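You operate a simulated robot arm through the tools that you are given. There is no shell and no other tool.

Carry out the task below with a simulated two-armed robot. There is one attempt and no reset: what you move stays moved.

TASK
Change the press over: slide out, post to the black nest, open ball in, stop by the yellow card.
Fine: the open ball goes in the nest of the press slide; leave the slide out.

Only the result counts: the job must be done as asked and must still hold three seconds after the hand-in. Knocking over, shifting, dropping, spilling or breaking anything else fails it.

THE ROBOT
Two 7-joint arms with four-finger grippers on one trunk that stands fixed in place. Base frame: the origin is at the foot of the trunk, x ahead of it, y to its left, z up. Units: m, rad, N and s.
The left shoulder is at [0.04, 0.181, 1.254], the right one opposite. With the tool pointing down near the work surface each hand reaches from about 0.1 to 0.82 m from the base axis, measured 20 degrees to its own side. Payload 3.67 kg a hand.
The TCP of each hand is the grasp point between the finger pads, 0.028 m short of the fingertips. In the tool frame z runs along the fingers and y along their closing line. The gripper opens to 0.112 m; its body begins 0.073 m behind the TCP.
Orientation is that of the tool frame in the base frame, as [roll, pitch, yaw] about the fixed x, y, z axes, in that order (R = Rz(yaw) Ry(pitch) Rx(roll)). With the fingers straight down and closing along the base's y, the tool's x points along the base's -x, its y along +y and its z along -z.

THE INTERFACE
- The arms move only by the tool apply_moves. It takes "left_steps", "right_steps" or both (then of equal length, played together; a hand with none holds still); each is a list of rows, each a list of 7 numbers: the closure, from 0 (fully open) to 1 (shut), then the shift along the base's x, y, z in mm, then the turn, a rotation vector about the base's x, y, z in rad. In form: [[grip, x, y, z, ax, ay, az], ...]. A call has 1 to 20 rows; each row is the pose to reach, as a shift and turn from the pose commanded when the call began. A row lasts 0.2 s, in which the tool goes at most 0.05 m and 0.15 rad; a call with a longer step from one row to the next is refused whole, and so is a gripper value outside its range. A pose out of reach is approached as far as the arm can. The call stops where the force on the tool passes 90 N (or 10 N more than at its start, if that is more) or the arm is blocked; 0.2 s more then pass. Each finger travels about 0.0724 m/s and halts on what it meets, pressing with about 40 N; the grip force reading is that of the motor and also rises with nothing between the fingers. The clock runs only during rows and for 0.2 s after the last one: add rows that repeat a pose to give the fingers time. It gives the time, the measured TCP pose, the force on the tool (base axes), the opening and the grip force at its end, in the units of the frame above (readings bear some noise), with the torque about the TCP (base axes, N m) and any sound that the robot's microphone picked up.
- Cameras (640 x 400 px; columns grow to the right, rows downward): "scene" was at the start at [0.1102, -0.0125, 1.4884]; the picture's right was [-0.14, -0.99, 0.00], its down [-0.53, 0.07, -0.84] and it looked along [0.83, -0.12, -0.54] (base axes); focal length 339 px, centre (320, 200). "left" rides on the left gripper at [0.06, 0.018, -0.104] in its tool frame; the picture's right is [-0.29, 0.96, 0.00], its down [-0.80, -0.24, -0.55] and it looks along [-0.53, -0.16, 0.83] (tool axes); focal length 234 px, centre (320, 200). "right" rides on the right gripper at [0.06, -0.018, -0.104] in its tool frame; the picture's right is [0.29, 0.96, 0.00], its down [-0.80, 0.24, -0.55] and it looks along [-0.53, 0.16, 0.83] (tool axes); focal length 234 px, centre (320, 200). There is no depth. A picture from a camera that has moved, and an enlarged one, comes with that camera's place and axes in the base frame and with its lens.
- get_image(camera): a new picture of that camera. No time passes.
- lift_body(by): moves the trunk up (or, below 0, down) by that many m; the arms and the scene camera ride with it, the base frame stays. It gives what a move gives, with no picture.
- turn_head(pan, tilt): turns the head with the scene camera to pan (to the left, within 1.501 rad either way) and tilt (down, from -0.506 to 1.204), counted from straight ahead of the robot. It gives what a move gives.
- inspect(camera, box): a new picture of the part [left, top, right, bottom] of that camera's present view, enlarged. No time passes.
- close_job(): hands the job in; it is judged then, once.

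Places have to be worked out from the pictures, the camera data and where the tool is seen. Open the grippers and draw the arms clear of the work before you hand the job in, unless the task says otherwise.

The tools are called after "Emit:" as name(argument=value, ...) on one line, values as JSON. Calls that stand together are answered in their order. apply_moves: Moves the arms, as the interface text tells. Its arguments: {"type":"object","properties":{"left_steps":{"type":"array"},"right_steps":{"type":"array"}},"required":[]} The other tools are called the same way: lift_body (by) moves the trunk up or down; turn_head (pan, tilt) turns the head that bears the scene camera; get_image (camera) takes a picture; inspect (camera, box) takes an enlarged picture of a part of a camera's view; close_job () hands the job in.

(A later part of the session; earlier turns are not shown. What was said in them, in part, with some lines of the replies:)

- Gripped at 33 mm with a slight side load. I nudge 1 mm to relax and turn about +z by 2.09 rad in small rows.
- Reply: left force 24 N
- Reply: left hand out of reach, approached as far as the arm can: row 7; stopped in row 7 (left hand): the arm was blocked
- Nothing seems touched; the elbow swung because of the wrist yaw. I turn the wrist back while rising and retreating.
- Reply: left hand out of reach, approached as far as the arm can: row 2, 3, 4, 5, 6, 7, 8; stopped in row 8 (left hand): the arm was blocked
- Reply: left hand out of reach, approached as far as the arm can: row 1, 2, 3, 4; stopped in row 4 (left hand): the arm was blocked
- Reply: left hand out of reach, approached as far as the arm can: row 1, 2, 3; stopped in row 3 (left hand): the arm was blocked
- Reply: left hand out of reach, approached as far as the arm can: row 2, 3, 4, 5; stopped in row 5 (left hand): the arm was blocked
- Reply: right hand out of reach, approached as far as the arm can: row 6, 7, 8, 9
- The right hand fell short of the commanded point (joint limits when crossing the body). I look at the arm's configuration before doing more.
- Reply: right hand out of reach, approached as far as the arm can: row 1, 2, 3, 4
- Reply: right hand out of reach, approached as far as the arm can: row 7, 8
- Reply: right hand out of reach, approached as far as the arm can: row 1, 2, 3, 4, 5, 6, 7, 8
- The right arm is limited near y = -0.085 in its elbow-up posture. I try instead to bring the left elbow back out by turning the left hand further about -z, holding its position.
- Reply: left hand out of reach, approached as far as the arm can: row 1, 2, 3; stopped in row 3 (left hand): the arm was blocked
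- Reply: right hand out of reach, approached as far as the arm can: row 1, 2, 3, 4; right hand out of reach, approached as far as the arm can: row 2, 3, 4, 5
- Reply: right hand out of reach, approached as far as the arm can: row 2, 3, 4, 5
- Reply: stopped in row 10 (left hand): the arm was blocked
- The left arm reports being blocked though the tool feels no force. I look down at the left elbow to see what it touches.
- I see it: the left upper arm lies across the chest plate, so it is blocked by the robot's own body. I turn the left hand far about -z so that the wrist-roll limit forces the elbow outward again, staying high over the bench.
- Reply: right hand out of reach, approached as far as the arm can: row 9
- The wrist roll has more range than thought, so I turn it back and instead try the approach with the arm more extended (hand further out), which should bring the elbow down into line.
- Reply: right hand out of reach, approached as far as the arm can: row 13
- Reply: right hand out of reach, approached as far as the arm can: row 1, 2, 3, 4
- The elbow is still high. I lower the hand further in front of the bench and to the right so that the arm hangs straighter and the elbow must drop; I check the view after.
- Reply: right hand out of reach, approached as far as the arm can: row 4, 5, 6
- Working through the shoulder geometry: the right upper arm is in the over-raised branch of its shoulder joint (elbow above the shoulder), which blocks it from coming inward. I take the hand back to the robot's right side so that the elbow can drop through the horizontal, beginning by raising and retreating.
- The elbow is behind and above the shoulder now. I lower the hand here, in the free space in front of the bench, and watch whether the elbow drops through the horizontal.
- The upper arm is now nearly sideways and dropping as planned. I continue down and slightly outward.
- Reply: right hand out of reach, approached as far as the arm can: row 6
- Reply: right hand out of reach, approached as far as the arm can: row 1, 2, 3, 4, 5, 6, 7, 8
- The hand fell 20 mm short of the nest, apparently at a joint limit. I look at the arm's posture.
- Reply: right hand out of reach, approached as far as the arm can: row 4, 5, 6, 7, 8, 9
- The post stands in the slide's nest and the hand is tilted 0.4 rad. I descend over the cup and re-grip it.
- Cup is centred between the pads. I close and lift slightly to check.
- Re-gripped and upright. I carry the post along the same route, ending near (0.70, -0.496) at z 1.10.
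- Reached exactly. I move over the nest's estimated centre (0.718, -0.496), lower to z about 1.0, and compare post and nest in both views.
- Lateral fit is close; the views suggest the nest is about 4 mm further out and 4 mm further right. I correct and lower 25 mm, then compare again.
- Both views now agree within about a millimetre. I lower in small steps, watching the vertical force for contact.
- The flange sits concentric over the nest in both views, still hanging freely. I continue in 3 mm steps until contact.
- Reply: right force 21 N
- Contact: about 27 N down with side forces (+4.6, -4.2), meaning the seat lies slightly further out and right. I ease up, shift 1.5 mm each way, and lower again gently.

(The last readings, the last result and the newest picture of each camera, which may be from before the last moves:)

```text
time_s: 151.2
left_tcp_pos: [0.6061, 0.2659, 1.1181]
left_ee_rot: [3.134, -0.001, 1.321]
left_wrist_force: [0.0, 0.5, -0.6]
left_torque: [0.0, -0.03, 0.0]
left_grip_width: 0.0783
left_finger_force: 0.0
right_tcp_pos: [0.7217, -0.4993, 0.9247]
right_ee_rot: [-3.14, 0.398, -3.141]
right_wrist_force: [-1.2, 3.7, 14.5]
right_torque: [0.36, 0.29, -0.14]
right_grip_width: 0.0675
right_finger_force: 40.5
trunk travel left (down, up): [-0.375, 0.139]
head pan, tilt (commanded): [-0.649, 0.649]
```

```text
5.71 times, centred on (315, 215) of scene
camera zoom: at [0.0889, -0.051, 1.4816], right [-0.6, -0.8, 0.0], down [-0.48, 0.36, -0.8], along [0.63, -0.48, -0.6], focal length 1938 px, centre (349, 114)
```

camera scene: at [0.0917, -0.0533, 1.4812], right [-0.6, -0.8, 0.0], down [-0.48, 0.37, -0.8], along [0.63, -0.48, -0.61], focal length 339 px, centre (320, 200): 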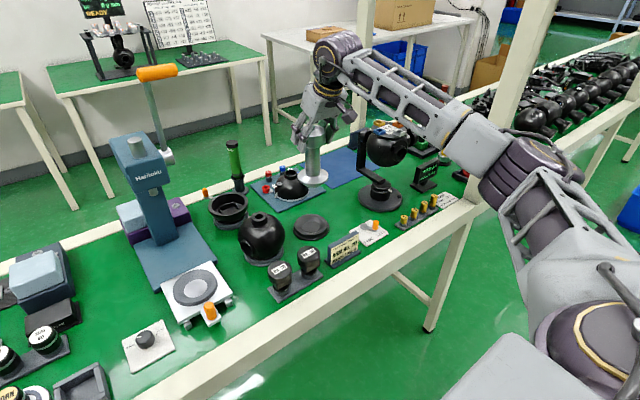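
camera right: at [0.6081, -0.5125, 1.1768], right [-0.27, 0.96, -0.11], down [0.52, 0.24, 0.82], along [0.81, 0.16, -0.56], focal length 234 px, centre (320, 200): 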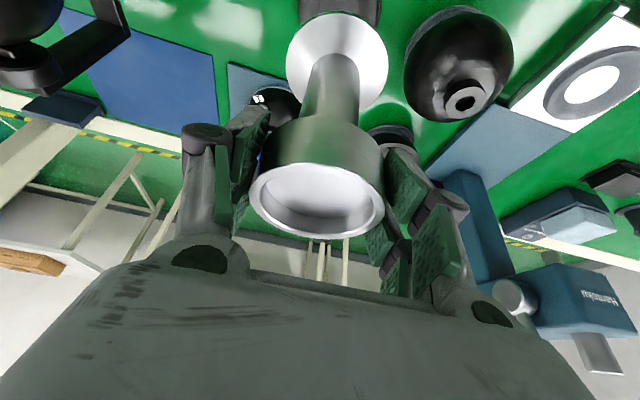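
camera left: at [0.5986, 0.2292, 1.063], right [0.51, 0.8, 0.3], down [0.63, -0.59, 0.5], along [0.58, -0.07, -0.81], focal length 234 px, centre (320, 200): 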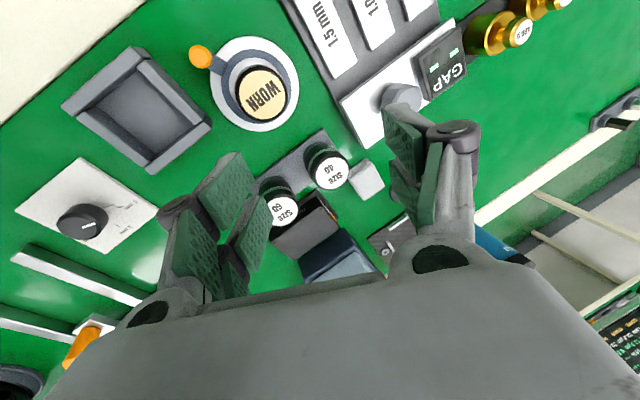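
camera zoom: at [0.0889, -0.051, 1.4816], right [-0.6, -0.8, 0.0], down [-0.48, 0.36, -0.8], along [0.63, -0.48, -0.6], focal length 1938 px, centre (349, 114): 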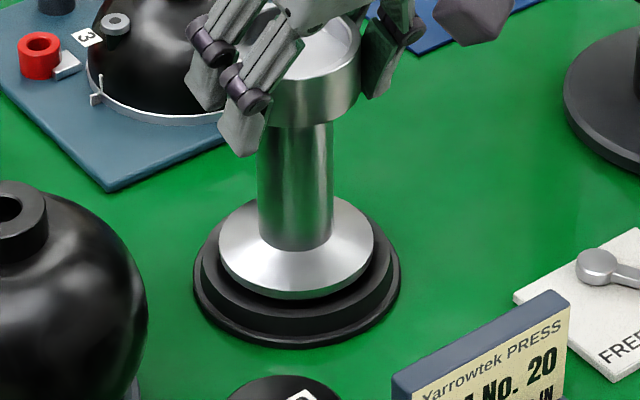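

The side force reversed, so the centre is between: I shift back 0.7 mm in y, relax the downward push, and open the fingers slowly.

Emit:
apply_moves(right_steps=[[0.8, 0, 0.8, 1, 0, 0, 0], [0.8, 0, 0.8, 2, 0, 0, 0], [0.8, 0, 0.8, 2, 0, 0, 0]])

Emit:
apply_moves(right_steps=[[0.5, 0, 0, 0, 0, 0, 0], [0.35, 0, 0, 0, 0, 0, 0], [0.25, 0, 0, 0, 0, 0, 0], [0.1, 0, 0, 0, 0, 0, 0], [0, 0, 0, 0, 0, 0, 0], [0, 0, 0, 0, 0, 0, 0]])

Emit:
inspect(camera="scene", box=[270, 140, 360, 260])

Emit:
get_image(camera="right")

```text
time_s: 151.9
left_tcp_pos: [0.6066, 0.2652, 1.1185]
left_ee_rot: [3.137, -0.001, 1.321]
left_wrist_force: [-0.5, -0.7, -0.1]
left_torque: [0.04, -0.03, 0.03]
left_grip_width: 0.0782
left_finger_force: 0.0
right_tcp_pos: [0.7219, -0.4995, 0.9251]
right_ee_rot: [-3.14, 0.394, -3.138]
right_wrist_force: [-1.1, 3.0, 7.5]
right_torque: [0.24, -0.1, 0.08]
right_grip_width: 0.0672
right_finger_force: 39.8
trunk travel left (down, up): [-0.375, 0.139]
head pan, tilt (commanded): [-0.649, 0.649]
```

```text
time_s: 153.3
left_tcp_pos: [0.6081, 0.2649, 1.118]
left_ee_rot: [3.136, 0.001, 1.32]
left_wrist_force: [-0.4, 0.1, -0.3]
left_torque: [0.01, 0.01, 0.02]
left_grip_width: 0.0783
left_finger_force: 0.1
right_tcp_pos: [0.7232, -0.5008, 0.9254]
right_ee_rot: [3.14, 0.395, -3.139]
right_wrist_force: [0.3, -0.6, 0.5]
right_torque: [0.04, 0.0, -0.01]
right_grip_width: 0.1119
right_finger_force: 0.0
trunk travel left (down, up): [-0.375, 0.139]
head pan, tilt (commanded): [-0.649, 0.649]
```

```text
3.33 times, centred on (315, 200) of scene
camera zoom: at [0.091, -0.0527, 1.4813], right [-0.6, -0.8, 0.0], down [-0.48, 0.37, -0.8], along [0.63, -0.48, -0.6], focal length 1131 px, centre (337, 200)
```

zoom: 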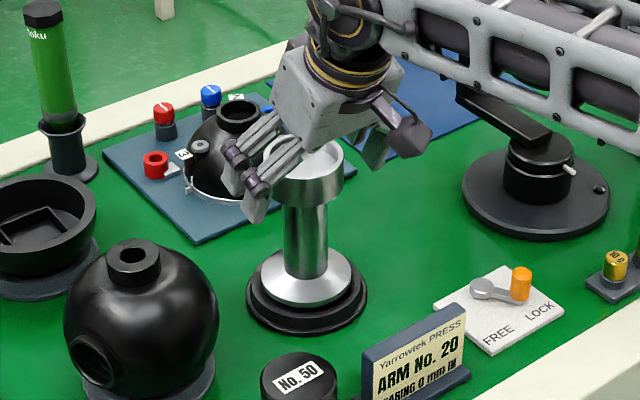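

```text
taken
camera right: at [0.6275, -0.517, 0.9983], right [-0.27, 0.96, -0.11], down [0.52, 0.24, 0.82], along [0.81, 0.16, -0.56], focal length 234 px, centre (320, 200)
```

right: 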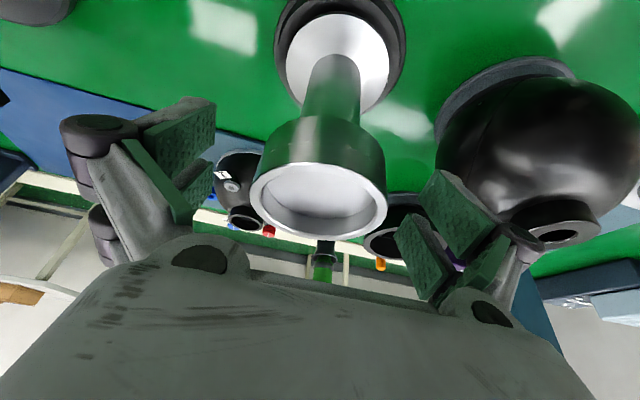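

The post stands in the black nest and is released. I raise the hand straight up clear of it and verify.

Emit:
apply_moves(right_steps=[[0, 0, 0, 20, 0, 0, 0], [0, 0, 0, 50, 0, 0, 0], [0, 0, 0, 85, 0, 0, 0], [0, 0, 0, 120, 0, 0, 0], [0, -5, 0, 155, 0, 0, 0], [0, -20, 10, 185, 0, 0, 0]])

Emit:
inspect(camera="scene", box=[270, 140, 360, 260])

Emit:
get_image(camera="scene")

```text
time_s: 154.8
left_tcp_pos: [0.6081, 0.2655, 1.1178]
left_ee_rot: [3.137, -0.001, 1.32]
left_wrist_force: [0.2, 0.2, 0.0]
left_torque: [-0.01, -0.02, 0.02]
left_grip_width: 0.0781
left_finger_force: 0.1
right_tcp_pos: [0.7008, -0.4901, 1.1101]
right_ee_rot: [-3.141, 0.395, -3.14]
right_wrist_force: [-0.2, 0.0, 0.1]
right_torque: [-0.03, -0.03, 0.0]
right_grip_width: 0.112
right_finger_force: 0.0
trunk travel left (down, up): [-0.375, 0.139]
head pan, tilt (commanded): [-0.649, 0.649]
```

```text
3.33 times, centred on (315, 200) of scene
camera zoom: at [0.0897, -0.0523, 1.4814], right [-0.6, -0.8, 0.0], down [-0.48, 0.37, -0.8], along [0.63, -0.48, -0.6], focal length 1131 px, centre (337, 200)
```

zoom: 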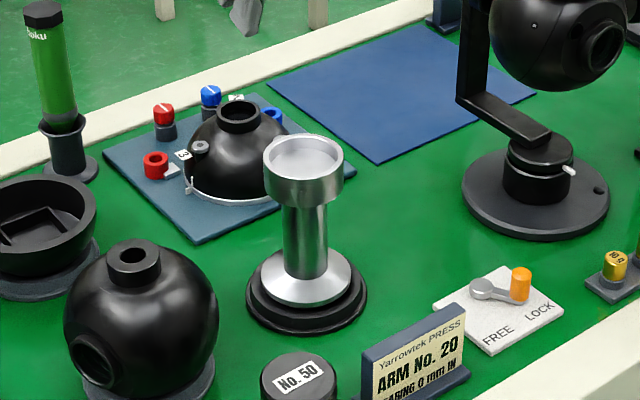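

```text
taken
camera scene: at [0.0897, -0.0523, 1.4814], right [-0.6, -0.8, 0.0], down [-0.48, 0.37, -0.8], along [0.63, -0.48, -0.6], focal length 339 px, centre (320, 200)
```

scene: 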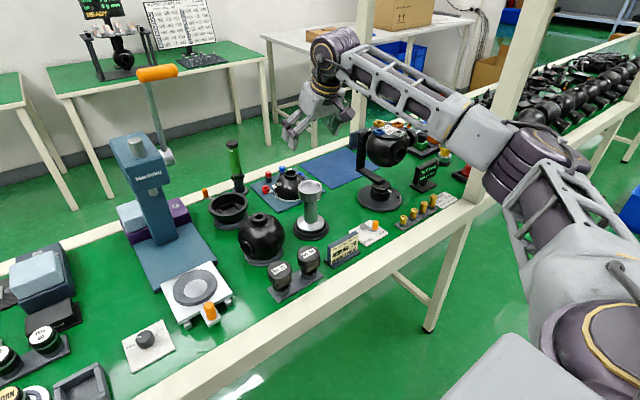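

The post stands upright and centred in the black nest. Next the open ball (the one with the open neck and side port): I straighten the tool and move above it for a measuring view.

Emit:
apply_moves(right_steps=[[0.3, -10, 25, 5, 0, 0.08, 0], [0.3, -20, 50, 5, 0, 0.16, 0], [0.3, -25, 80, 5, 0, 0.24, 0], [0.3, -30, 110, 5, 0, 0.32, 0], [0.3, -35, 135, 5, 0, 0.395, 0], [0.3, -35, 158, 5, 0, 0.395, 0], [0.3, -35, 158, 5, 0, 0.395, 0]])

Emit:
get_image(camera="right")

Emit:
inspect(camera="right", box=[240, 60, 400, 220])

Emit:
inspect(camera="scene", box=[225, 190, 305, 280])

```text
time_s: 156.3
left_tcp_pos: [0.6091, 0.2643, 1.117]
left_ee_rot: [3.136, 0.0, 1.321]
left_wrist_force: [-0.2, 0.0, -0.5]
left_torque: [0.0, -0.03, 0.0]
left_grip_width: 0.0785
left_finger_force: 0.1
right_tcp_pos: [0.6673, -0.3325, 1.1146]
right_ee_rot: [-3.141, 0.0, -3.141]
right_wrist_force: [-0.4, 0.1, -0.1]
right_torque: [-0.01, -0.03, 0.0]
right_grip_width: 0.0787
right_finger_force: 0.0
trunk travel left (down, up): [-0.375, 0.139]
head pan, tilt (commanded): [-0.649, 0.649]
```

```text
taken
camera right: at [0.608, -0.3493, 1.2193], right [-0.29, 0.96, 0.0], down [0.8, 0.24, 0.55], along [0.53, 0.16, -0.83], focal length 234 px, centre (320, 200)
```

right: 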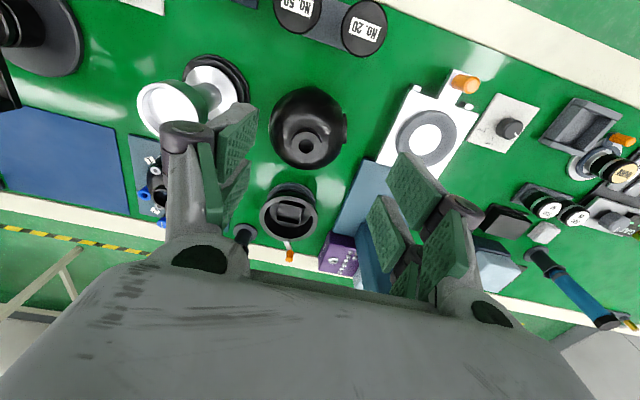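

```text
2.50 times, centred on (320, 140) of right
camera zoom: at [0.608, -0.3493, 1.2193], right [-0.29, 0.96, 0.0], down [0.8, 0.24, 0.55], along [0.53, 0.16, -0.83], focal length 585 px, centre (320, 350)
```

zoom: 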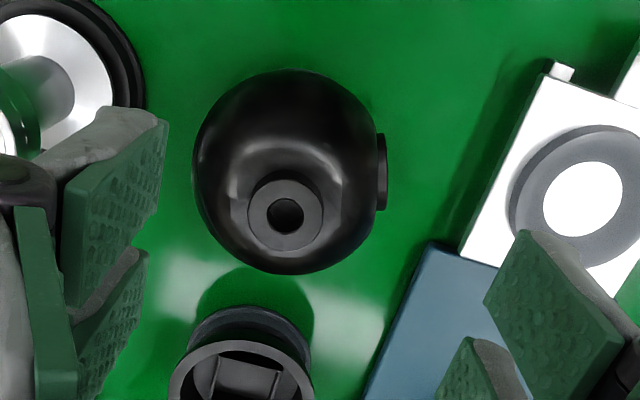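

```text
4.44 times, centred on (265, 235) of scene
camera zoom: at [0.0909, -0.0531, 1.4813], right [-0.6, -0.8, 0.0], down [-0.48, 0.37, -0.8], along [0.63, -0.48, -0.6], focal length 1508 px, centre (564, 44)
```

zoom: 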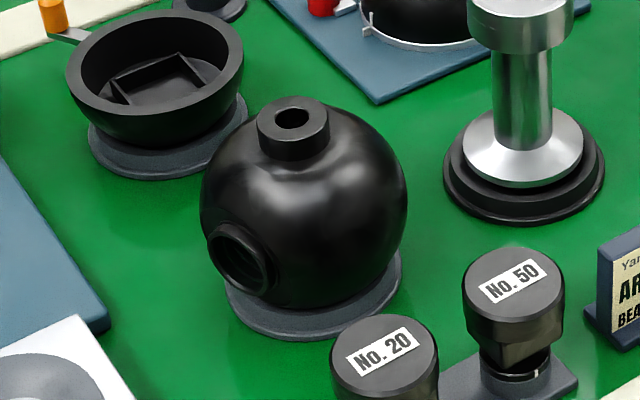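

Neck top centre is at (0.723, -0.334, 0.916), 40 mm in diameter. I go over it and descend to just above, then check alignment.

Emit:
apply_moves(right_steps=[[0.3, 15, -1, -20, 0, 0, 0], [0.3, 35, -1.5, -40, 0, 0, 0], [0.3, 56, -2, -65, 0, 0, 0], [0.3, 56, -2, -95, 0, 0, 0], [0.3, 56, -2, -125, 0, 0, 0], [0.3, 56, -2, -148, 0, 0, 0], [0.3, 56, -2, -148, 0, 0, 0]])

Emit:
get_image(camera="right")

Emit:
inspect(camera="scene", box=[220, 140, 320, 270])

```text
time_s: 157.9
left_tcp_pos: [0.6083, 0.2643, 1.1177]
left_ee_rot: [3.136, 0.0, 1.322]
left_wrist_force: [-0.2, 0.0, 0.2]
left_torque: [-0.01, 0.0, 0.02]
left_grip_width: 0.0786
left_finger_force: 0.1
right_tcp_pos: [0.7226, -0.3348, 0.9667]
right_ee_rot: [3.141, 0.001, -3.139]
right_wrist_force: [0.0, -0.3, 0.1]
right_torque: [0.02, 0.01, 0.0]
right_grip_width: 0.0783
right_finger_force: 0.0
trunk travel left (down, up): [-0.375, 0.139]
head pan, tilt (commanded): [-0.649, 0.649]
```

```text
taken
camera right: at [0.6634, -0.3517, 1.0714], right [-0.29, 0.96, 0.0], down [0.8, 0.24, 0.55], along [0.53, 0.16, -0.83], focal length 234 px, centre (320, 200)
```

right: 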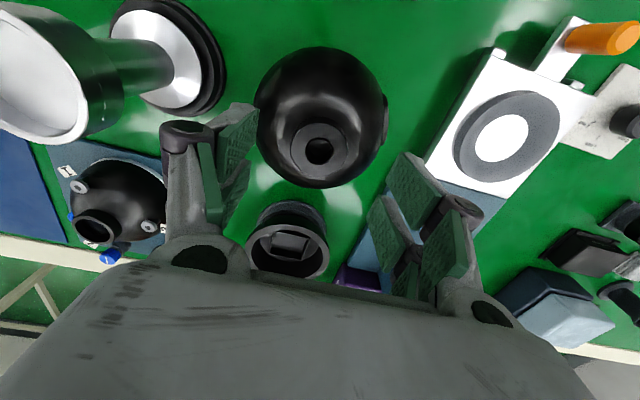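

```text
3.08 times, centred on (270, 205) of scene
camera zoom: at [0.0906, -0.0528, 1.4814], right [-0.6, -0.8, 0.0], down [-0.48, 0.37, -0.8], along [0.63, -0.48, -0.6], focal length 1044 px, centre (474, 185)
```

zoom: 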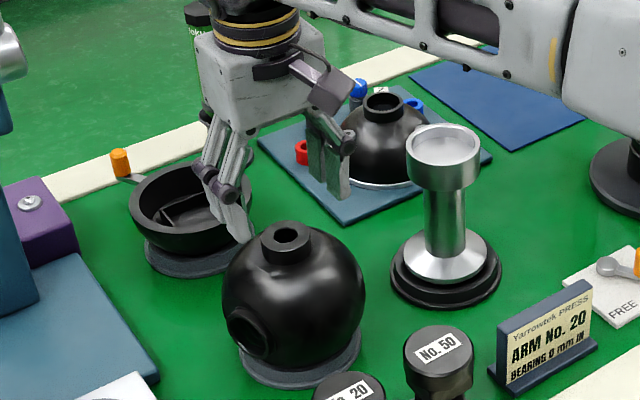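

The neck is exactly under the tool. I descend so that the fingertips stop just above the ball's shoulder (TCP z 0.929).

Emit:
apply_moves(right_steps=[[0.3, 0, 0, -12, 0, 0, 0], [0.3, 0, 0, -24, 0, 0, 0], [0.3, 0, 0, -33, 0, 0, 0], [0.3, 0, 0, -38, 0, 0, 0], [0.3, 0, 0, -38, 0, 0, 0]])

Emit:
get_image(camera="right")

Emit:
inspect(camera="scene", box=[230, 170, 310, 270])

```text
time_s: 159.2
left_tcp_pos: [0.6073, 0.2646, 1.1175]
left_ee_rot: [3.135, -0.001, 1.323]
left_wrist_force: [-0.8, 0.8, 0.3]
left_torque: [0.01, -0.01, 0.02]
left_grip_width: 0.0784
left_finger_force: 0.1
right_tcp_pos: [0.7231, -0.3351, 0.9286]
right_ee_rot: [-3.141, 0.001, -3.139]
right_wrist_force: [0.1, 0.9, 0.1]
right_torque: [-0.05, -0.01, -0.02]
right_grip_width: 0.0783
right_finger_force: 0.0
trunk travel left (down, up): [-0.375, 0.139]
head pan, tilt (commanded): [-0.649, 0.649]
```

```text
taken
camera right: at [0.664, -0.3513, 1.0333], right [-0.29, 0.96, 0.0], down [0.8, 0.24, 0.55], along [0.53, 0.16, -0.83], focal length 234 px, centre (320, 200)
```

right: 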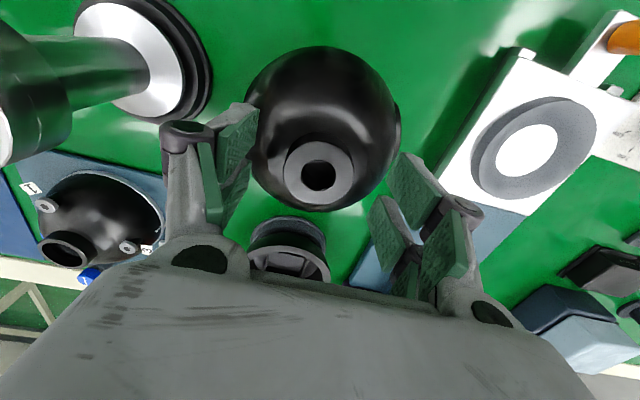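

```text
4.00 times, centred on (270, 220) of scene
camera zoom: at [0.091, -0.0527, 1.4813], right [-0.6, -0.8, 0.0], down [-0.48, 0.37, -0.8], along [0.63, -0.48, -0.6], focal length 1357 px, centre (520, 120)
```

zoom: 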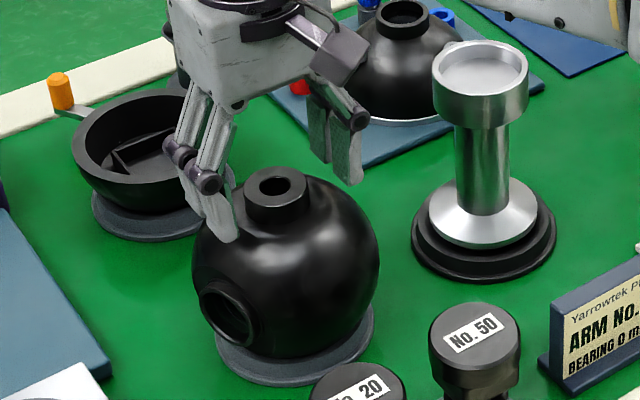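

No contact yet and well centred. I close on the neck.

Emit:
apply_moves(right_steps=[[0.45, 0, 0, 0, 0, 0, 0], [0.6, 0, 0, 0, 0, 0, 0], [0.75, 0, 0, 0, 0, 0, 0], [0.9, 0, 0, 0, 0, 0, 0], [0.9, 0, 0, 0, 0, 0, 0]])

Emit:
get_image(camera="right")

Emit:
inspect(camera="scene", box=[230, 170, 310, 270])

```text
time_s: 160.3
left_tcp_pos: [0.6088, 0.2651, 1.1172]
left_ee_rot: [3.136, 0.0, 1.32]
left_wrist_force: [-0.3, 0.0, -0.6]
left_torque: [0.0, -0.01, 0.0]
left_grip_width: 0.0782
left_finger_force: 0.2
right_tcp_pos: [0.7231, -0.3359, 0.9302]
right_ee_rot: [3.141, 0.002, -3.14]
right_wrist_force: [1.4, -0.9, 1.0]
right_torque: [-0.05, -0.09, -0.01]
right_grip_width: 0.0373
right_finger_force: 40.0
trunk travel left (down, up): [-0.375, 0.139]
head pan, tilt (commanded): [-0.649, 0.649]
```

```text
taken
camera right: at [0.6642, -0.3515, 1.0336], right [-0.29, 0.96, 0.0], down [0.8, 0.24, 0.55], along [0.53, 0.16, -0.83], focal length 234 px, centre (320, 200)
```

right: 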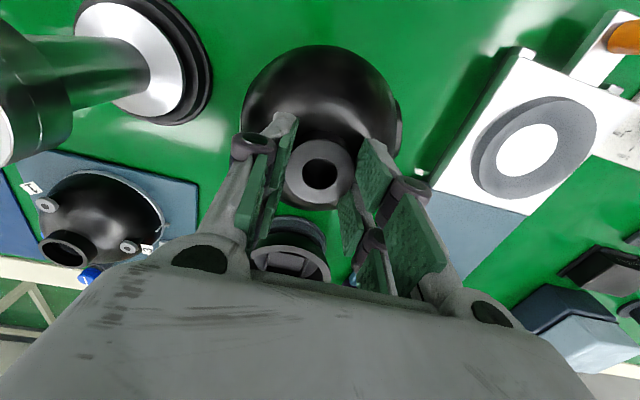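

```text
4.00 times, centred on (270, 220) of scene
camera zoom: at [0.0911, -0.0527, 1.4813], right [-0.6, -0.8, 0.0], down [-0.48, 0.37, -0.8], along [0.63, -0.48, -0.6], focal length 1357 px, centre (520, 120)
```

zoom: 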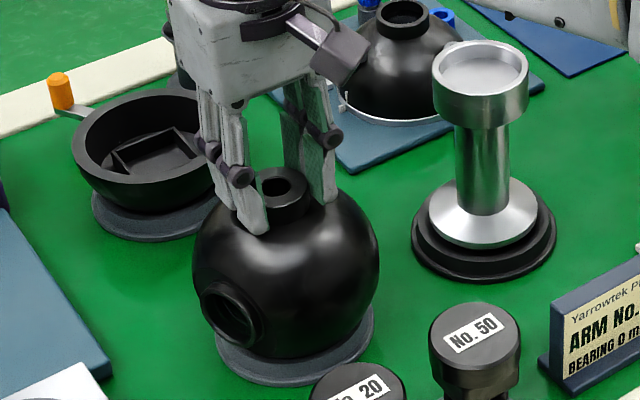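

Neck gripped (37 mm, 40 N). I lift 20 mm slowly and check the weight.

Emit:
apply_moves(right_steps=[[0.9, 0, 0, 2, 0, 0, 0], [0.9, 0, 0, 5, 0, 0, 0], [0.9, 0, 0, 10, 0, 0, 0], [0.9, 0, 0, 15, 0, 0, 0], [0.9, 0, 0, 20, 0, 0, 0], [0.9, 0, 0, 20, 0, 0, 0]])

Emit:
inspect(camera="scene", box=[230, 170, 310, 270])

```text
time_s: 161.8
left_tcp_pos: [0.6073, 0.2655, 1.1181]
left_ee_rot: [3.136, 0.001, 1.32]
left_wrist_force: [0.0, 0.2, 0.5]
left_torque: [-0.02, -0.02, 0.03]
left_grip_width: 0.0787
left_finger_force: 0.1
right_tcp_pos: [0.7233, -0.3342, 0.9491]
right_ee_rot: [3.141, 0.0, -3.14]
right_wrist_force: [-0.2, 0.0, -2.4]
right_torque: [0.06, -0.02, 0.03]
right_grip_width: 0.0371
right_finger_force: 39.8
trunk travel left (down, up): [-0.375, 0.139]
head pan, tilt (commanded): [-0.649, 0.649]
```

```text
4.00 times, centred on (270, 220) of scene
camera zoom: at [0.0915, -0.0529, 1.4813], right [-0.6, -0.8, 0.0], down [-0.48, 0.37, -0.8], along [0.63, -0.48, -0.61], focal length 1357 px, centre (520, 120)
```

zoom: 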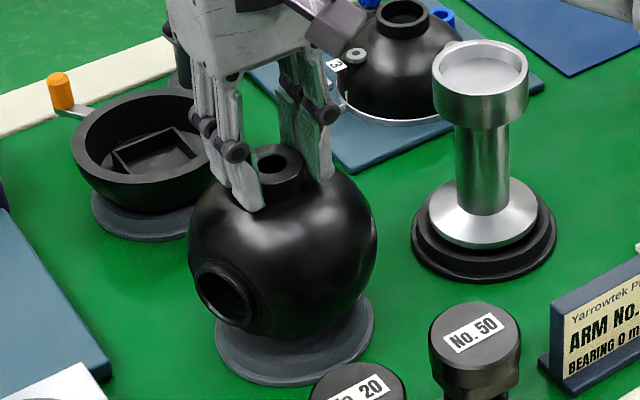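

The ball lifts cleanly (about 2.4 N). I raise it and carry it over to the slide's nest.

Emit:
apply_moves(right_steps=[[0.9, 0, 0, 20, 0, 0, 0], [0.9, 0, 0, 45, 0, 0, 0], [0.9, 0, 0, 72, 0, 0, 0], [0.9, -4, 5, 95, 0, 0, 0], [0.9, -10, 25, 105, 0, 0, 0], [0.9, -16, 50, 105, 0, 0, 0], [0.9, -22, 80, 105, 0, 0, 0], [0.9, -28, 110, 105, 0, 0, 0], [0.9, -33, 140, 105, 0, 0, 0], [0.9, -35, 170, 105, 0, 0, 0], [0.9, -36, 193, 105, 0, 0, 0], [0.9, -36, 205, 105, 0, 0, 0], [0.9, -36, 205, 105, 0, 0, 0]])

Emit:
turn_head(pan=-0.3, tilt=0.75)

Emit:
get_image(camera="scene")

Emit:
get_image(camera="right")

```text
time_s: 164.6
left_tcp_pos: [0.6089, 0.265, 1.1177]
left_ee_rot: [3.137, -0.001, 1.321]
left_wrist_force: [-0.1, 0.3, -0.6]
left_torque: [-0.01, -0.01, -0.01]
left_grip_width: 0.0785
left_finger_force: 0.0
right_tcp_pos: [0.6864, -0.1289, 1.0547]
right_ee_rot: [3.14, -0.001, -3.14]
right_wrist_force: [-0.6, 0.0, -2.7]
right_torque: [-0.03, 0.0, 0.01]
right_grip_width: 0.0375
right_finger_force: 40.1
trunk travel left (down, up): [-0.375, 0.139]
head pan, tilt (commanded): [-0.649, 0.649]
```

```text
time_s: 165.4
left_tcp_pos: [0.6091, 0.2648, 1.1173]
left_ee_rot: [3.138, 0.0, 1.32]
left_wrist_force: [0.5, 0.3, 0.4]
left_torque: [0.01, 0.01, 0.0]
left_grip_width: 0.0784
left_finger_force: 0.1
right_tcp_pos: [0.6872, -0.1294, 1.0537]
right_ee_rot: [3.141, 0.001, -3.139]
right_wrist_force: [0.0, -0.5, -3.1]
right_torque: [0.0, 0.02, -0.04]
right_grip_width: 0.0373
right_finger_force: 40.0
trunk travel left (down, up): [-0.375, 0.139]
head pan, tilt (commanded): [-0.3, 0.75]
```

```text
taken
camera scene: at [0.1014, -0.0248, 1.4727], right [-0.3, -0.95, 0.0], down [-0.65, 0.2, -0.73], along [0.7, -0.22, -0.68], focal length 339 px, centre (320, 200)
```

scene: 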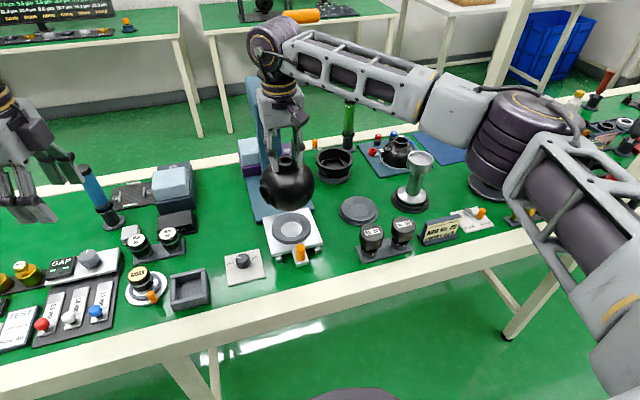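

```text
taken
camera right: at [0.628, -0.1457, 1.1582], right [-0.29, 0.96, 0.0], down [0.8, 0.24, 0.55], along [0.53, 0.16, -0.83], focal length 234 px, centre (320, 200)
```

right: 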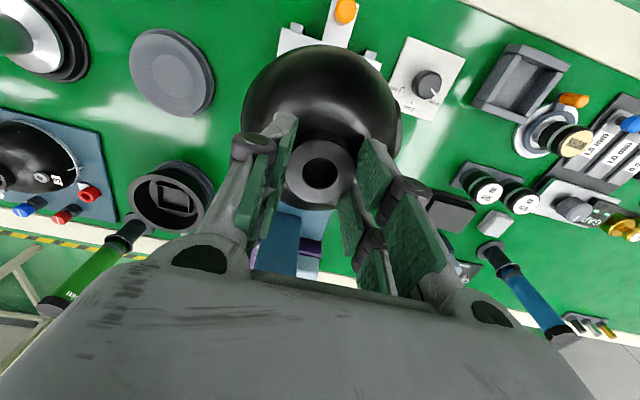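

The ball hangs above the slide's nest at the post's former axis. I lower to about 10 mm above the expected seat and check the fit.

Emit:
apply_moves(right_steps=[[0.9, 0.5, 0, -20, 0, 0, 0], [0.9, 1, 0, -40, 0, 0, 0], [0.9, 1, 0, -58, 0, 0, 0], [0.9, 1, 0, -72, 0, 0, 0], [0.9, 1, 0, -79, 0, 0, 0], [0.9, 1, 0, -79, 0, 0, 0]])

Emit:
inspect(camera="scene", box=[245, 150, 335, 270])

Emit:
inspect(camera="right", box=[220, 0, 420, 150])

```text
time_s: 166.8
left_tcp_pos: [0.6078, 0.2648, 1.1156]
left_ee_rot: [3.136, 0.001, 1.321]
left_wrist_force: [-0.4, 0.0, -0.9]
left_torque: [0.02, 0.0, -0.03]
left_grip_width: 0.0784
left_finger_force: 0.2
right_tcp_pos: [0.6889, -0.1293, 0.9751]
right_ee_rot: [-3.142, 0.0, 3.14]
right_wrist_force: [0.1, -0.9, -2.8]
right_torque: [-0.02, 0.03, 0.01]
right_grip_width: 0.0374
right_finger_force: 40.1
trunk travel left (down, up): [-0.375, 0.139]
head pan, tilt (commanded): [-0.3, 0.75]
```

```text
3.33 times, centred on (290, 210) of scene
camera zoom: at [0.1014, -0.0248, 1.4727], right [-0.3, -0.96, 0.0], down [-0.65, 0.2, -0.73], along [0.7, -0.22, -0.68], focal length 1131 px, centre (420, 167)
```

zoom: 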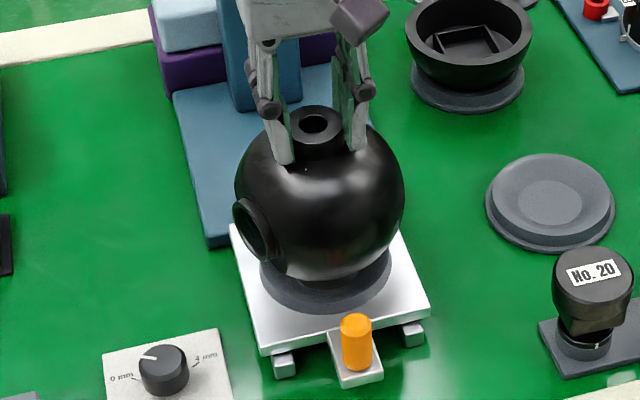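

```text
2.67 times, centred on (320, 75) of right
camera zoom: at [0.6291, -0.1462, 1.0793], right [-0.29, 0.96, 0.0], down [0.8, 0.24, 0.55], along [0.53, 0.16, -0.83], focal length 624 px, centre (320, 533)
```

zoom: 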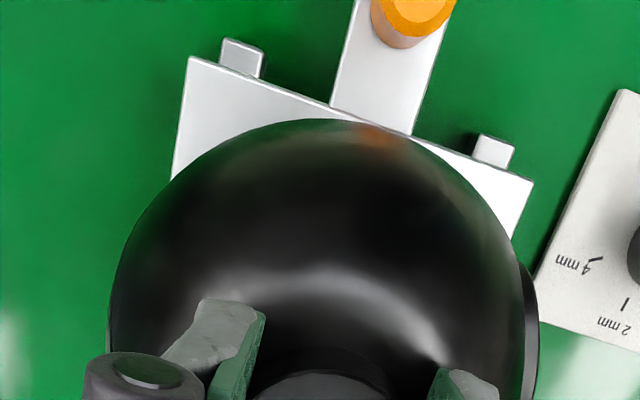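

Ball and ring look concentric. I lower in small steps to contact.

Emit:
apply_moves(right_steps=[[0.9, -0.5, 0, -3, 0, 0, 0], [0.9, -0.5, 0, -6, 0, 0, 0], [0.9, -0.5, 0, -9, 0, 0, 0], [0.9, -0.5, 0, -11, 0, 0, 0], [0.9, -0.5, 0, -11, 0, 0, 0]])

Emit:
inspect(camera="scene", box=[245, 150, 335, 270])

```text
time_s: 168.0
left_tcp_pos: [0.6078, 0.2644, 1.1182]
left_ee_rot: [3.135, 0.0, 1.322]
left_wrist_force: [0.7, 0.1, -0.2]
left_torque: [0.01, 0.04, 0.01]
left_grip_width: 0.0781
left_finger_force: 0.1
right_tcp_pos: [0.6876, -0.1297, 0.9641]
right_ee_rot: [3.141, 0.001, -3.14]
right_wrist_force: [-0.9, 0.6, -3.0]
right_torque: [-0.04, 0.03, 0.0]
right_grip_width: 0.0369
right_finger_force: 39.6
trunk travel left (down, up): [-0.375, 0.139]
head pan, tilt (commanded): [-0.3, 0.75]
```

```text
3.33 times, centred on (290, 210) of scene
camera zoom: at [0.1014, -0.0247, 1.4727], right [-0.3, -0.96, 0.0], down [-0.65, 0.2, -0.73], along [0.7, -0.22, -0.68], focal length 1131 px, centre (420, 167)
```

zoom: 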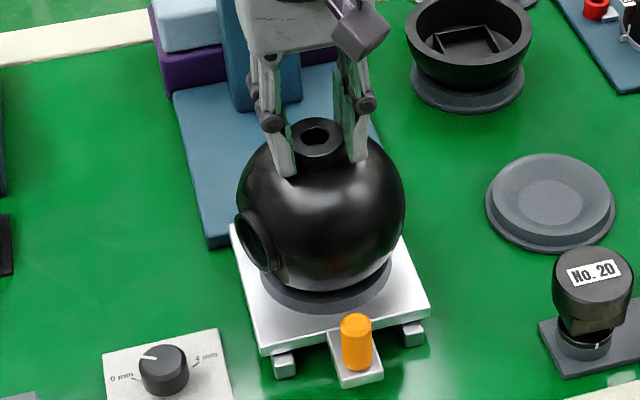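

Still hanging. I keep lowering in 2 mm steps.

Emit:
apply_moves(right_steps=[[0.9, 0, 0, -2, 0, 0, 0], [0.9, 0, 0, -4, 0, 0, 0], [0.9, 0, 0, -6, 0, 0, 0], [0.9, 0, 0, -6, 0, 0, 0]])

Emit:
inspect(camera="scene", box=[245, 150, 335, 270])

```text
time_s: 169.0
left_tcp_pos: [0.6071, 0.2641, 1.1181]
left_ee_rot: [3.137, 0.001, 1.321]
left_wrist_force: [-0.2, 0.9, -0.1]
left_torque: [0.0, -0.02, -0.05]
left_grip_width: 0.0786
left_finger_force: 0.2
right_tcp_pos: [0.6878, -0.1305, 0.9583]
right_ee_rot: [-3.142, -0.001, -3.141]
right_wrist_force: [-0.2, 0.2, -3.5]
right_torque: [0.0, 0.01, 0.01]
right_grip_width: 0.0372
right_finger_force: 39.7
trunk travel left (down, up): [-0.375, 0.139]
head pan, tilt (commanded): [-0.3, 0.75]
```

```text
3.33 times, centred on (290, 210) of scene
camera zoom: at [0.1014, -0.0248, 1.4727], right [-0.3, -0.96, 0.0], down [-0.65, 0.2, -0.73], along [0.7, -0.22, -0.68], focal length 1131 px, centre (420, 167)
```

zoom: 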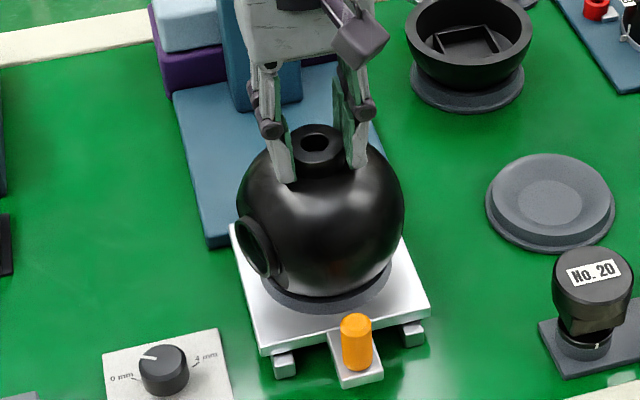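

Nearly down. I continue 2 mm at a time.

Emit:
apply_moves(right_steps=[[0.9, 0, 0, -2, 0, 0, 0], [0.9, 0, 0, -4, 0, 0, 0], [0.9, 0, 0, -4, 0, 0, 0]])

Emit:
apply_moves(right_steps=[[0.9, 0, 0, -1.5, 0, 0, 0], [0.9, 0, 0, -3, 0, 0, 0], [0.9, 0, 0, -3, 0, 0, 0]])

Emit:
inspect(camera="scene", box=[245, 150, 335, 270])

```text
time_s: 169.8
left_tcp_pos: [0.6071, 0.2651, 1.1177]
left_ee_rot: [3.135, -0.001, 1.323]
left_wrist_force: [0.3, -1.3, -1.1]
left_torque: [0.01, -0.01, -0.03]
left_grip_width: 0.0785
left_finger_force: 0.0
right_tcp_pos: [0.6882, -0.1283, 0.955]
right_ee_rot: [-3.141, 0.002, 3.141]
right_wrist_force: [0.7, -0.9, 6.4]
right_torque: [-0.06, 0.17, 0.0]
right_grip_width: 0.0373
right_finger_force: 39.7
trunk travel left (down, up): [-0.375, 0.139]
head pan, tilt (commanded): [-0.3, 0.75]
```

```text
time_s: 170.6
left_tcp_pos: [0.6054, 0.2658, 1.1187]
left_ee_rot: [3.135, 0.0, 1.32]
left_wrist_force: [0.1, 0.0, -0.4]
left_torque: [-0.01, -0.03, 0.01]
left_grip_width: 0.0782
left_finger_force: 0.1
right_tcp_pos: [0.6875, -0.1284, 0.9558]
right_ee_rot: [3.14, 0.007, 3.14]
right_wrist_force: [3.2, -3.1, 28.8]
right_torque: [-0.18, 0.08, 0.01]
right_grip_width: 0.0376
right_finger_force: 40.1
trunk travel left (down, up): [-0.375, 0.139]
head pan, tilt (commanded): [-0.3, 0.75]
```

```text
3.33 times, centred on (290, 210) of scene
camera zoom: at [0.0982, -0.0243, 1.4731], right [-0.3, -0.96, 0.0], down [-0.65, 0.2, -0.73], along [0.7, -0.22, -0.68], focal length 1131 px, centre (420, 167)
```

zoom: 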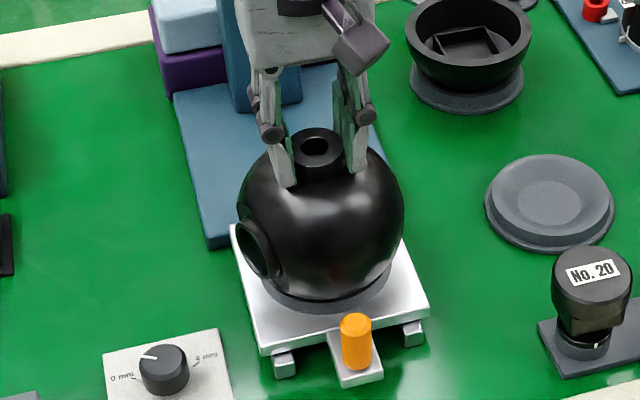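

Seated: the force rose to about 29 N at z 0.9555 with little side load. I relax the push and open slowly.

Emit:
apply_moves(right_steps=[[0.9, 0.3, -0.3, 2, 0, 0, 0], [0.9, 0.3, -0.3, 3, 0, 0, 0], [0.9, 0.3, -0.3, 3, 0, 0, 0]])

Emit:
apply_moves(right_steps=[[0.7, 0, 0, 0, 0, 0, 0], [0.6, 0, 0, 0, 0, 0, 0], [0.5, 0, 0, 0, 0, 0, 0], [0.3, 0, 0, 0, 0, 0, 0], [0.3, 0, 0, 0, 0, 0, 0]])

Emit:
inspect(camera="scene", box=[245, 150, 335, 270])

```text
time_s: 171.4
left_tcp_pos: [0.6065, 0.2652, 1.1175]
left_ee_rot: [3.137, 0.0, 1.322]
left_wrist_force: [-0.1, -0.4, -0.6]
left_torque: [0.0, 0.0, -0.01]
left_grip_width: 0.0784
left_finger_force: 0.0
right_tcp_pos: [0.6878, -0.1287, 0.9561]
right_ee_rot: [3.141, 0.003, -3.14]
right_wrist_force: [8.3, -0.6, 18.9]
right_torque: [0.25, -0.7, -0.07]
right_grip_width: 0.0373
right_finger_force: 39.8
trunk travel left (down, up): [-0.375, 0.139]
head pan, tilt (commanded): [-0.3, 0.75]
```

```text
time_s: 172.6
left_tcp_pos: [0.6094, 0.2652, 1.1164]
left_ee_rot: [3.136, -0.001, 1.321]
left_wrist_force: [1.1, 0.3, 0.1]
left_torque: [-0.02, -0.03, -0.04]
left_grip_width: 0.0782
left_finger_force: 0.1
right_tcp_pos: [0.6883, -0.1308, 0.9536]
right_ee_rot: [3.141, 0.001, -3.14]
right_wrist_force: [0.1, 0.1, -1.2]
right_torque: [0.03, 0.03, -0.01]
right_grip_width: 0.0784
right_finger_force: 0.2
trunk travel left (down, up): [-0.375, 0.139]
head pan, tilt (commanded): [-0.3, 0.75]
```

```text
3.33 times, centred on (290, 210) of scene
camera zoom: at [0.1009, -0.0246, 1.4727], right [-0.3, -0.96, 0.0], down [-0.65, 0.2, -0.73], along [0.7, -0.22, -0.68], focal length 1131 px, centre (420, 167)
```

zoom: 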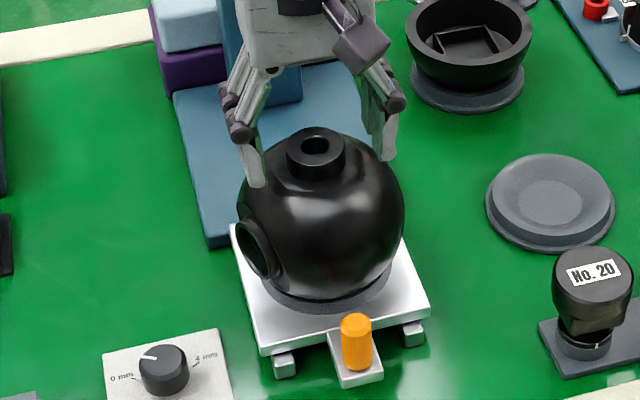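

The ball sits upright in the slide's nest, released. I raise the hand straight up and draw it back clear.

Emit:
apply_moves(right_steps=[[0.3, 0, 0, 20, 0, 0, 0], [0.3, 0, 0, 50, 0, 0, 0], [0.3, 0, 0, 85, 0, 0, 0], [0.3, 0, 0, 120, 0, 0, 0], [0.3, -20, -10, 140, 0, 0, 0], [0.3, -50, -30, 145, 0, 0, 0], [0.3, -85, -50, 145, 0, 0, 0], [0.3, -120, -75, 145, 0, 0, 0], [0.3, -155, -100, 145, 0, 0, 0], [0.3, -190, -125, 145, 0, 0, 0], [0.3, -225, -150, 145, 0, 0, 0], [0.3, -260, -170, 145, 0, 0, 0]])

Emit:
get_image(camera="scene")

Emit:
inspect(camera="scene", box=[220, 130, 440, 300])

```text
time_s: 175.2
left_tcp_pos: [0.6052, 0.264, 1.1185]
left_ee_rot: [3.136, -0.001, 1.321]
left_wrist_force: [-0.7, -0.5, 0.1]
left_torque: [0.02, -0.06, 0.02]
left_grip_width: 0.0785
left_finger_force: 0.0
right_tcp_pos: [0.4273, -0.3007, 1.1009]
right_ee_rot: [3.14, 0.001, -3.14]
right_wrist_force: [0.2, -1.1, -0.3]
right_torque: [0.03, -0.03, 0.03]
right_grip_width: 0.0783
right_finger_force: 0.1
trunk travel left (down, up): [-0.375, 0.139]
head pan, tilt (commanded): [-0.3, 0.75]
```

```text
taken
camera scene: at [0.099, -0.0256, 1.4729], right [-0.3, -0.96, 0.0], down [-0.65, 0.2, -0.73], along [0.7, -0.22, -0.68], focal length 339 px, centre (320, 200)
```

scene: 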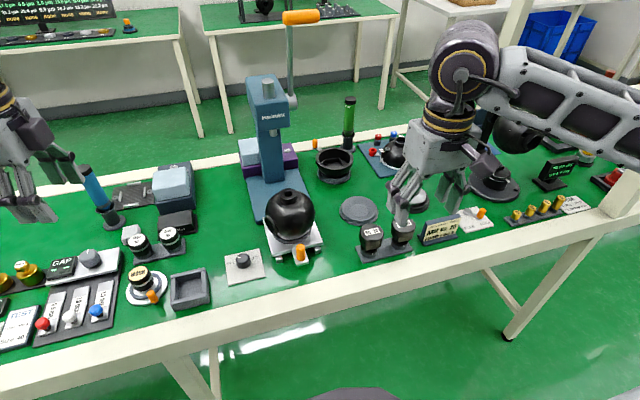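

```text
2.35 times, centred on (330, 215) of scene
camera zoom: at [0.099, -0.0256, 1.4729], right [-0.3, -0.96, 0.0], down [-0.65, 0.2, -0.73], along [0.7, -0.22, -0.68], focal length 798 px, centre (296, 165)
```

zoom: 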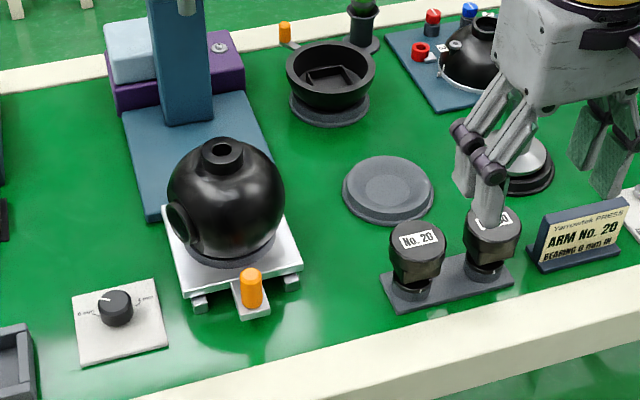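

All parts are in place. I draw the right hand further back and check the dial, slide, ball and post once more.

Emit:
apply_moves(right_steps=[[0.3, -20, -20, 15, 0, 0, 0], [0.3, -40, -40, 30, 0, 0, 0], [0.3, -55, -60, 45, 0, 0, 0], [0.3, -70, -80, 60, 0, 0, 0]])

Emit:
turn_head(pan=-0.15, tilt=0.7)

Emit:
get_image(camera="scene")

Emit:
inspect(camera="scene", box=[250, 160, 380, 290])

Emit:
inspect(camera="scene", box=[380, 150, 520, 280])

```text
time_s: 176.2
left_tcp_pos: [0.6056, 0.2649, 1.119]
left_ee_rot: [3.135, -0.003, 1.32]
left_wrist_force: [-0.7, 0.0, -0.5]
left_torque: [-0.02, -0.06, 0.03]
left_grip_width: 0.0783
left_finger_force: 0.1
right_tcp_pos: [0.3555, -0.3802, 1.1606]
right_ee_rot: [3.141, 0.002, -3.14]
right_wrist_force: [0.0, -0.4, 0.1]
right_torque: [-0.02, -0.04, 0.04]
right_grip_width: 0.0783
right_finger_force: 0.1
trunk travel left (down, up): [-0.375, 0.139]
head pan, tilt (commanded): [-0.3, 0.75]
```

```text
time_s: 176.9
left_tcp_pos: [0.6081, 0.2639, 1.1178]
left_ee_rot: [3.136, -0.002, 1.321]
left_wrist_force: [-0.1, -0.5, 0.7]
left_torque: [-0.02, 0.02, -0.02]
left_grip_width: 0.0781
left_finger_force: 0.2
right_tcp_pos: [0.3578, -0.3811, 1.1596]
right_ee_rot: [-3.142, -0.001, -3.14]
right_wrist_force: [-0.1, -0.3, 0.9]
right_torque: [0.01, 0.0, 0.0]
right_grip_width: 0.0784
right_finger_force: 0.0
trunk travel left (down, up): [-0.375, 0.139]
head pan, tilt (commanded): [-0.15, 0.7]
```

```text
taken
camera scene: at [0.1058, -0.013, 1.477], right [-0.15, -0.99, 0.0], down [-0.64, 0.1, -0.76], along [0.76, -0.12, -0.64], focal length 339 px, centre (320, 200)
```

scene: 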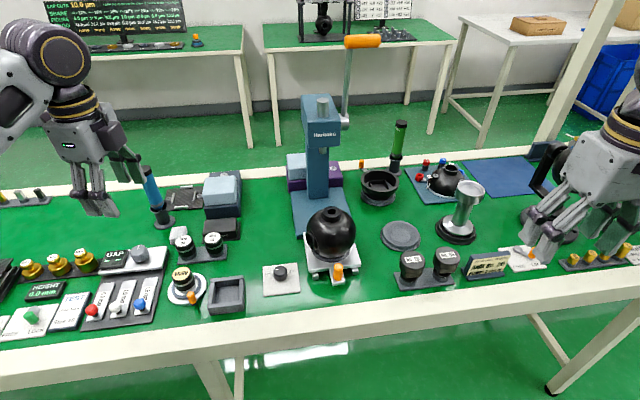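

```text
3.08 times, centred on (315, 225) of scene
camera zoom: at [0.1058, -0.013, 1.477], right [-0.15, -0.99, 0.0], down [-0.64, 0.1, -0.76], along [0.76, -0.12, -0.64], focal length 1044 px, centre (335, 123)
```

zoom: 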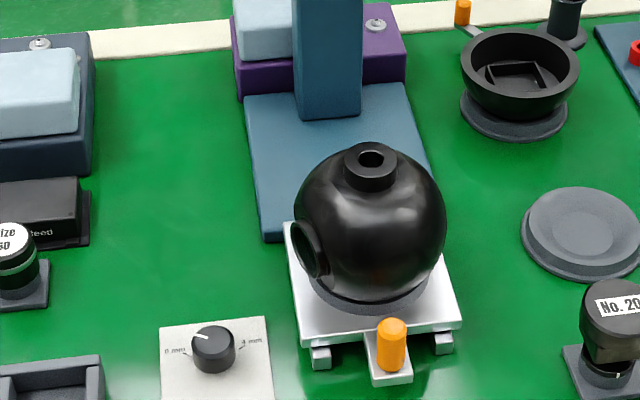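

```text
3.08 times, centred on (450, 215) of scene
camera zoom: at [0.1058, -0.013, 1.477], right [-0.15, -0.99, 0.0], down [-0.64, 0.1, -0.76], along [0.76, -0.12, -0.64], focal length 1044 px, centre (-80, 154)
```

zoom: 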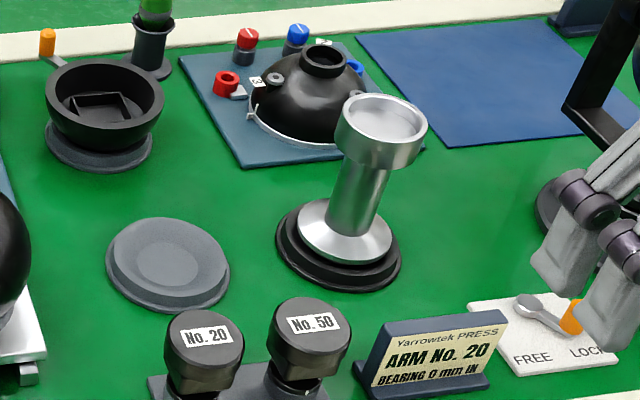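

I centre the head on the post to confirm it is upright and seated, and zoom once more on the dial.

Emit:
turn_head(pan=-0.62, tilt=0.6)

Emit:
inspect(camera="scene", box=[270, 140, 370, 260])

Emit:
turn_head(pan=0.0, tilt=0.85)

Emit:
get_image(camera="scene")

Emit:
inspect(camera="scene", box=[285, 180, 365, 260])

```text
time_s: 177.8
left_tcp_pos: [0.608, 0.2654, 1.1175]
left_ee_rot: [3.137, -0.001, 1.32]
left_wrist_force: [1.2, -0.1, -1.2]
left_torque: [0.01, 0.02, 0.04]
left_grip_width: 0.0784
left_finger_force: 0.1
right_tcp_pos: [0.3587, -0.3792, 1.1591]
right_ee_rot: [-3.141, -0.001, -3.139]
right_wrist_force: [-0.1, -0.1, -0.5]
right_torque: [-0.01, 0.02, 0.0]
right_grip_width: 0.0783
right_finger_force: 0.2
trunk travel left (down, up): [-0.375, 0.139]
head pan, tilt (commanded): [-0.62, 0.6]
```

```text
3.33 times, centred on (320, 200) of scene
camera zoom: at [0.0936, -0.0515, 1.4856], right [-0.58, -0.81, 0.0], down [-0.46, 0.33, -0.82], along [0.67, -0.48, -0.57], focal length 1131 px, centre (320, 200)
```

zoom: 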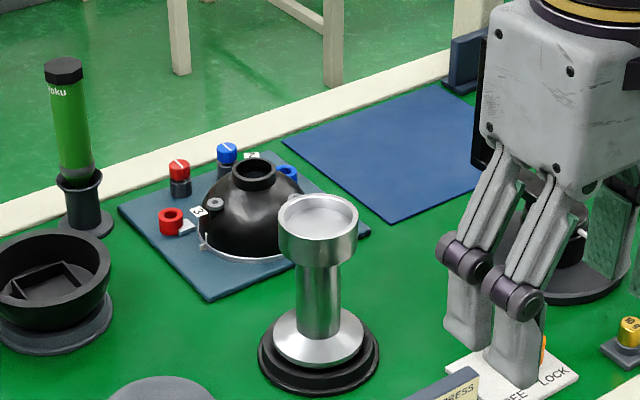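

```text
time_s: 178.8
left_tcp_pos: [0.6087, 0.2648, 1.1166]
left_ee_rot: [3.135, 0.0, 1.322]
left_wrist_force: [-0.4, -0.4, -0.3]
left_torque: [-0.01, 0.0, 0.02]
left_grip_width: 0.0783
left_finger_force: 0.1
right_tcp_pos: [0.3575, -0.381, 1.1598]
right_ee_rot: [3.141, -0.001, -3.139]
right_wrist_force: [-0.5, -0.1, 0.6]
right_torque: [0.03, 0.01, 0.01]
right_grip_width: 0.0782
right_finger_force: 0.0
trunk travel left (down, up): [-0.375, 0.139]
head pan, tilt (commanded): [0.0, 0.85]
```

```text
taken
camera scene: at [0.0999, -0.0004, 1.4647], right [0.0, -1.0, 0.0], down [-0.75, 0.0, -0.66], along [0.66, 0.0, -0.75], focal length 339 px, centre (320, 200)
```

scene: 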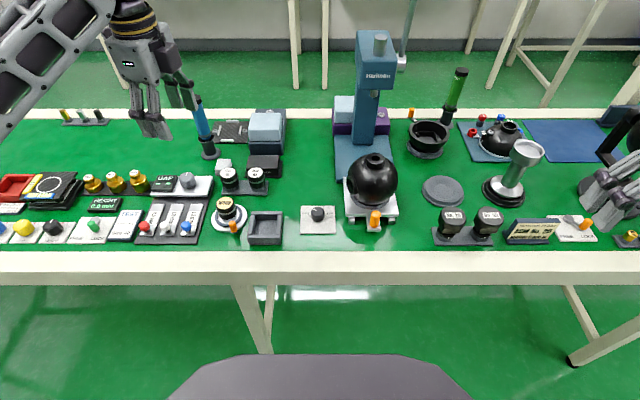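

```text
5.00 times, centred on (325, 220) of scene
camera zoom: at [0.0999, -0.0004, 1.4647], right [0.0, -1.0, 0.0], down [-0.75, 0.0, -0.66], along [0.66, 0.0, -0.75], focal length 1696 px, centre (295, 100)
```

zoom: 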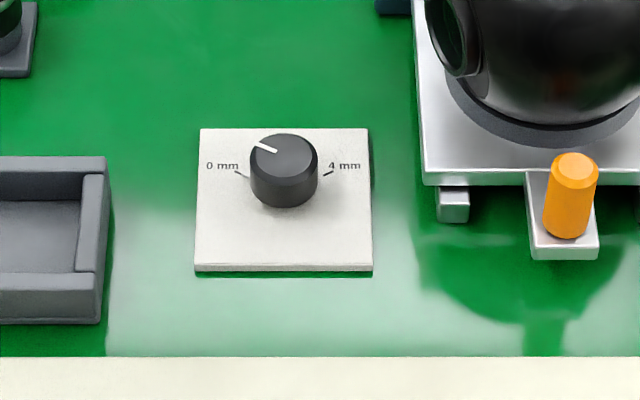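

Dial at 0 mm, slide out with the ball seated, post upright in the black nest, everything else undisturbed. I open both grippers fully and draw the left hand back a little too.

Emit:
apply_moves(left_steps=[[0.15, -10, 5, 15, 0, 0, 0], [0, -30, 10, 30, 0, 0, 0], [0, -50, 15, 45, 0, 0, 0], [0, -70, 20, 60, 0, 0, 0], [0, -70, 20, 60, 0, 0, 0]], right_steps=[[0.15, 0, 0, 0, 0, 0, 0], [0, 0, 0, 0, 0, 0, 0], [0, 0, 0, 0, 0, 0, 0], [0, 0, 0, 0, 0, 0, 0], [0, 0, 0, 0, 0, 0, 0]])

Emit:
get_image(camera="scene")

```text
time_s: 180.0
left_tcp_pos: [0.5382, 0.2831, 1.1772]
left_ee_rot: [3.138, 0.0, 1.32]
left_wrist_force: [-0.3, -0.1, 0.0]
left_torque: [0.01, 0.03, -0.01]
left_grip_width: 0.1121
left_finger_force: 0.2
right_tcp_pos: [0.3583, -0.3799, 1.1584]
right_ee_rot: [3.141, -0.001, -3.138]
right_wrist_force: [0.0, 0.5, -0.6]
right_torque: [0.04, 0.02, -0.01]
right_grip_width: 0.1119
right_finger_force: 0.1
trunk travel left (down, up): [-0.375, 0.139]
head pan, tilt (commanded): [0.0, 0.85]
```

```text
taken
camera scene: at [0.1006, -0.0005, 1.4646], right [0.0, -1.0, 0.0], down [-0.75, 0.0, -0.66], along [0.66, 0.0, -0.75], focal length 339 px, centre (320, 200)
```

scene: 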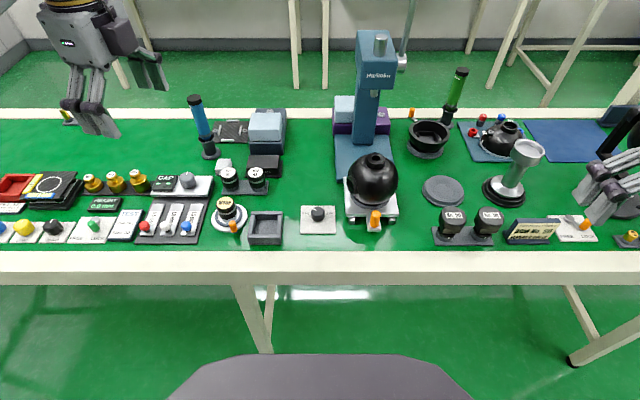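

Both arms are clear with open grippers, and the press is changed over: slide out, post in the black nest, open ball in the slide's nest, stop dial at 0 mm as the yellow card says. I hand the job in.

Emit:
close_job()

```text
The job is handed in.
```

I changed the press over and handed the job in; no verdict has come back.

- **Slide:** pulled out to its end stop, about 140 mm, and left out.
- **Post:** standing upright in the black dished nest to the right of the ball.
- **Open ball:** seated upright, neck up, in the nest of the press slide.
- **Stop:** dial turned from 4 mm to 0 mm, because the yellow card reads "BEARING 0 mm IN". My first turn went a few degrees past the mark, so I re-gripped the knob and lined it up.

**Which ball:** I took "open ball" to mean the whole ball with the open neck and side port. The black half-ball bowl behind it could also fit the name. It sits at the far edge of the bench, out of reach with the tool pointing down, in a nest with a small lever.

The left arm swung against the robot's own chest while I was working free of a joint limit. I checked the bench afterwards and nothing else looked moved. Both grippers are open and both arms are clear of the work.
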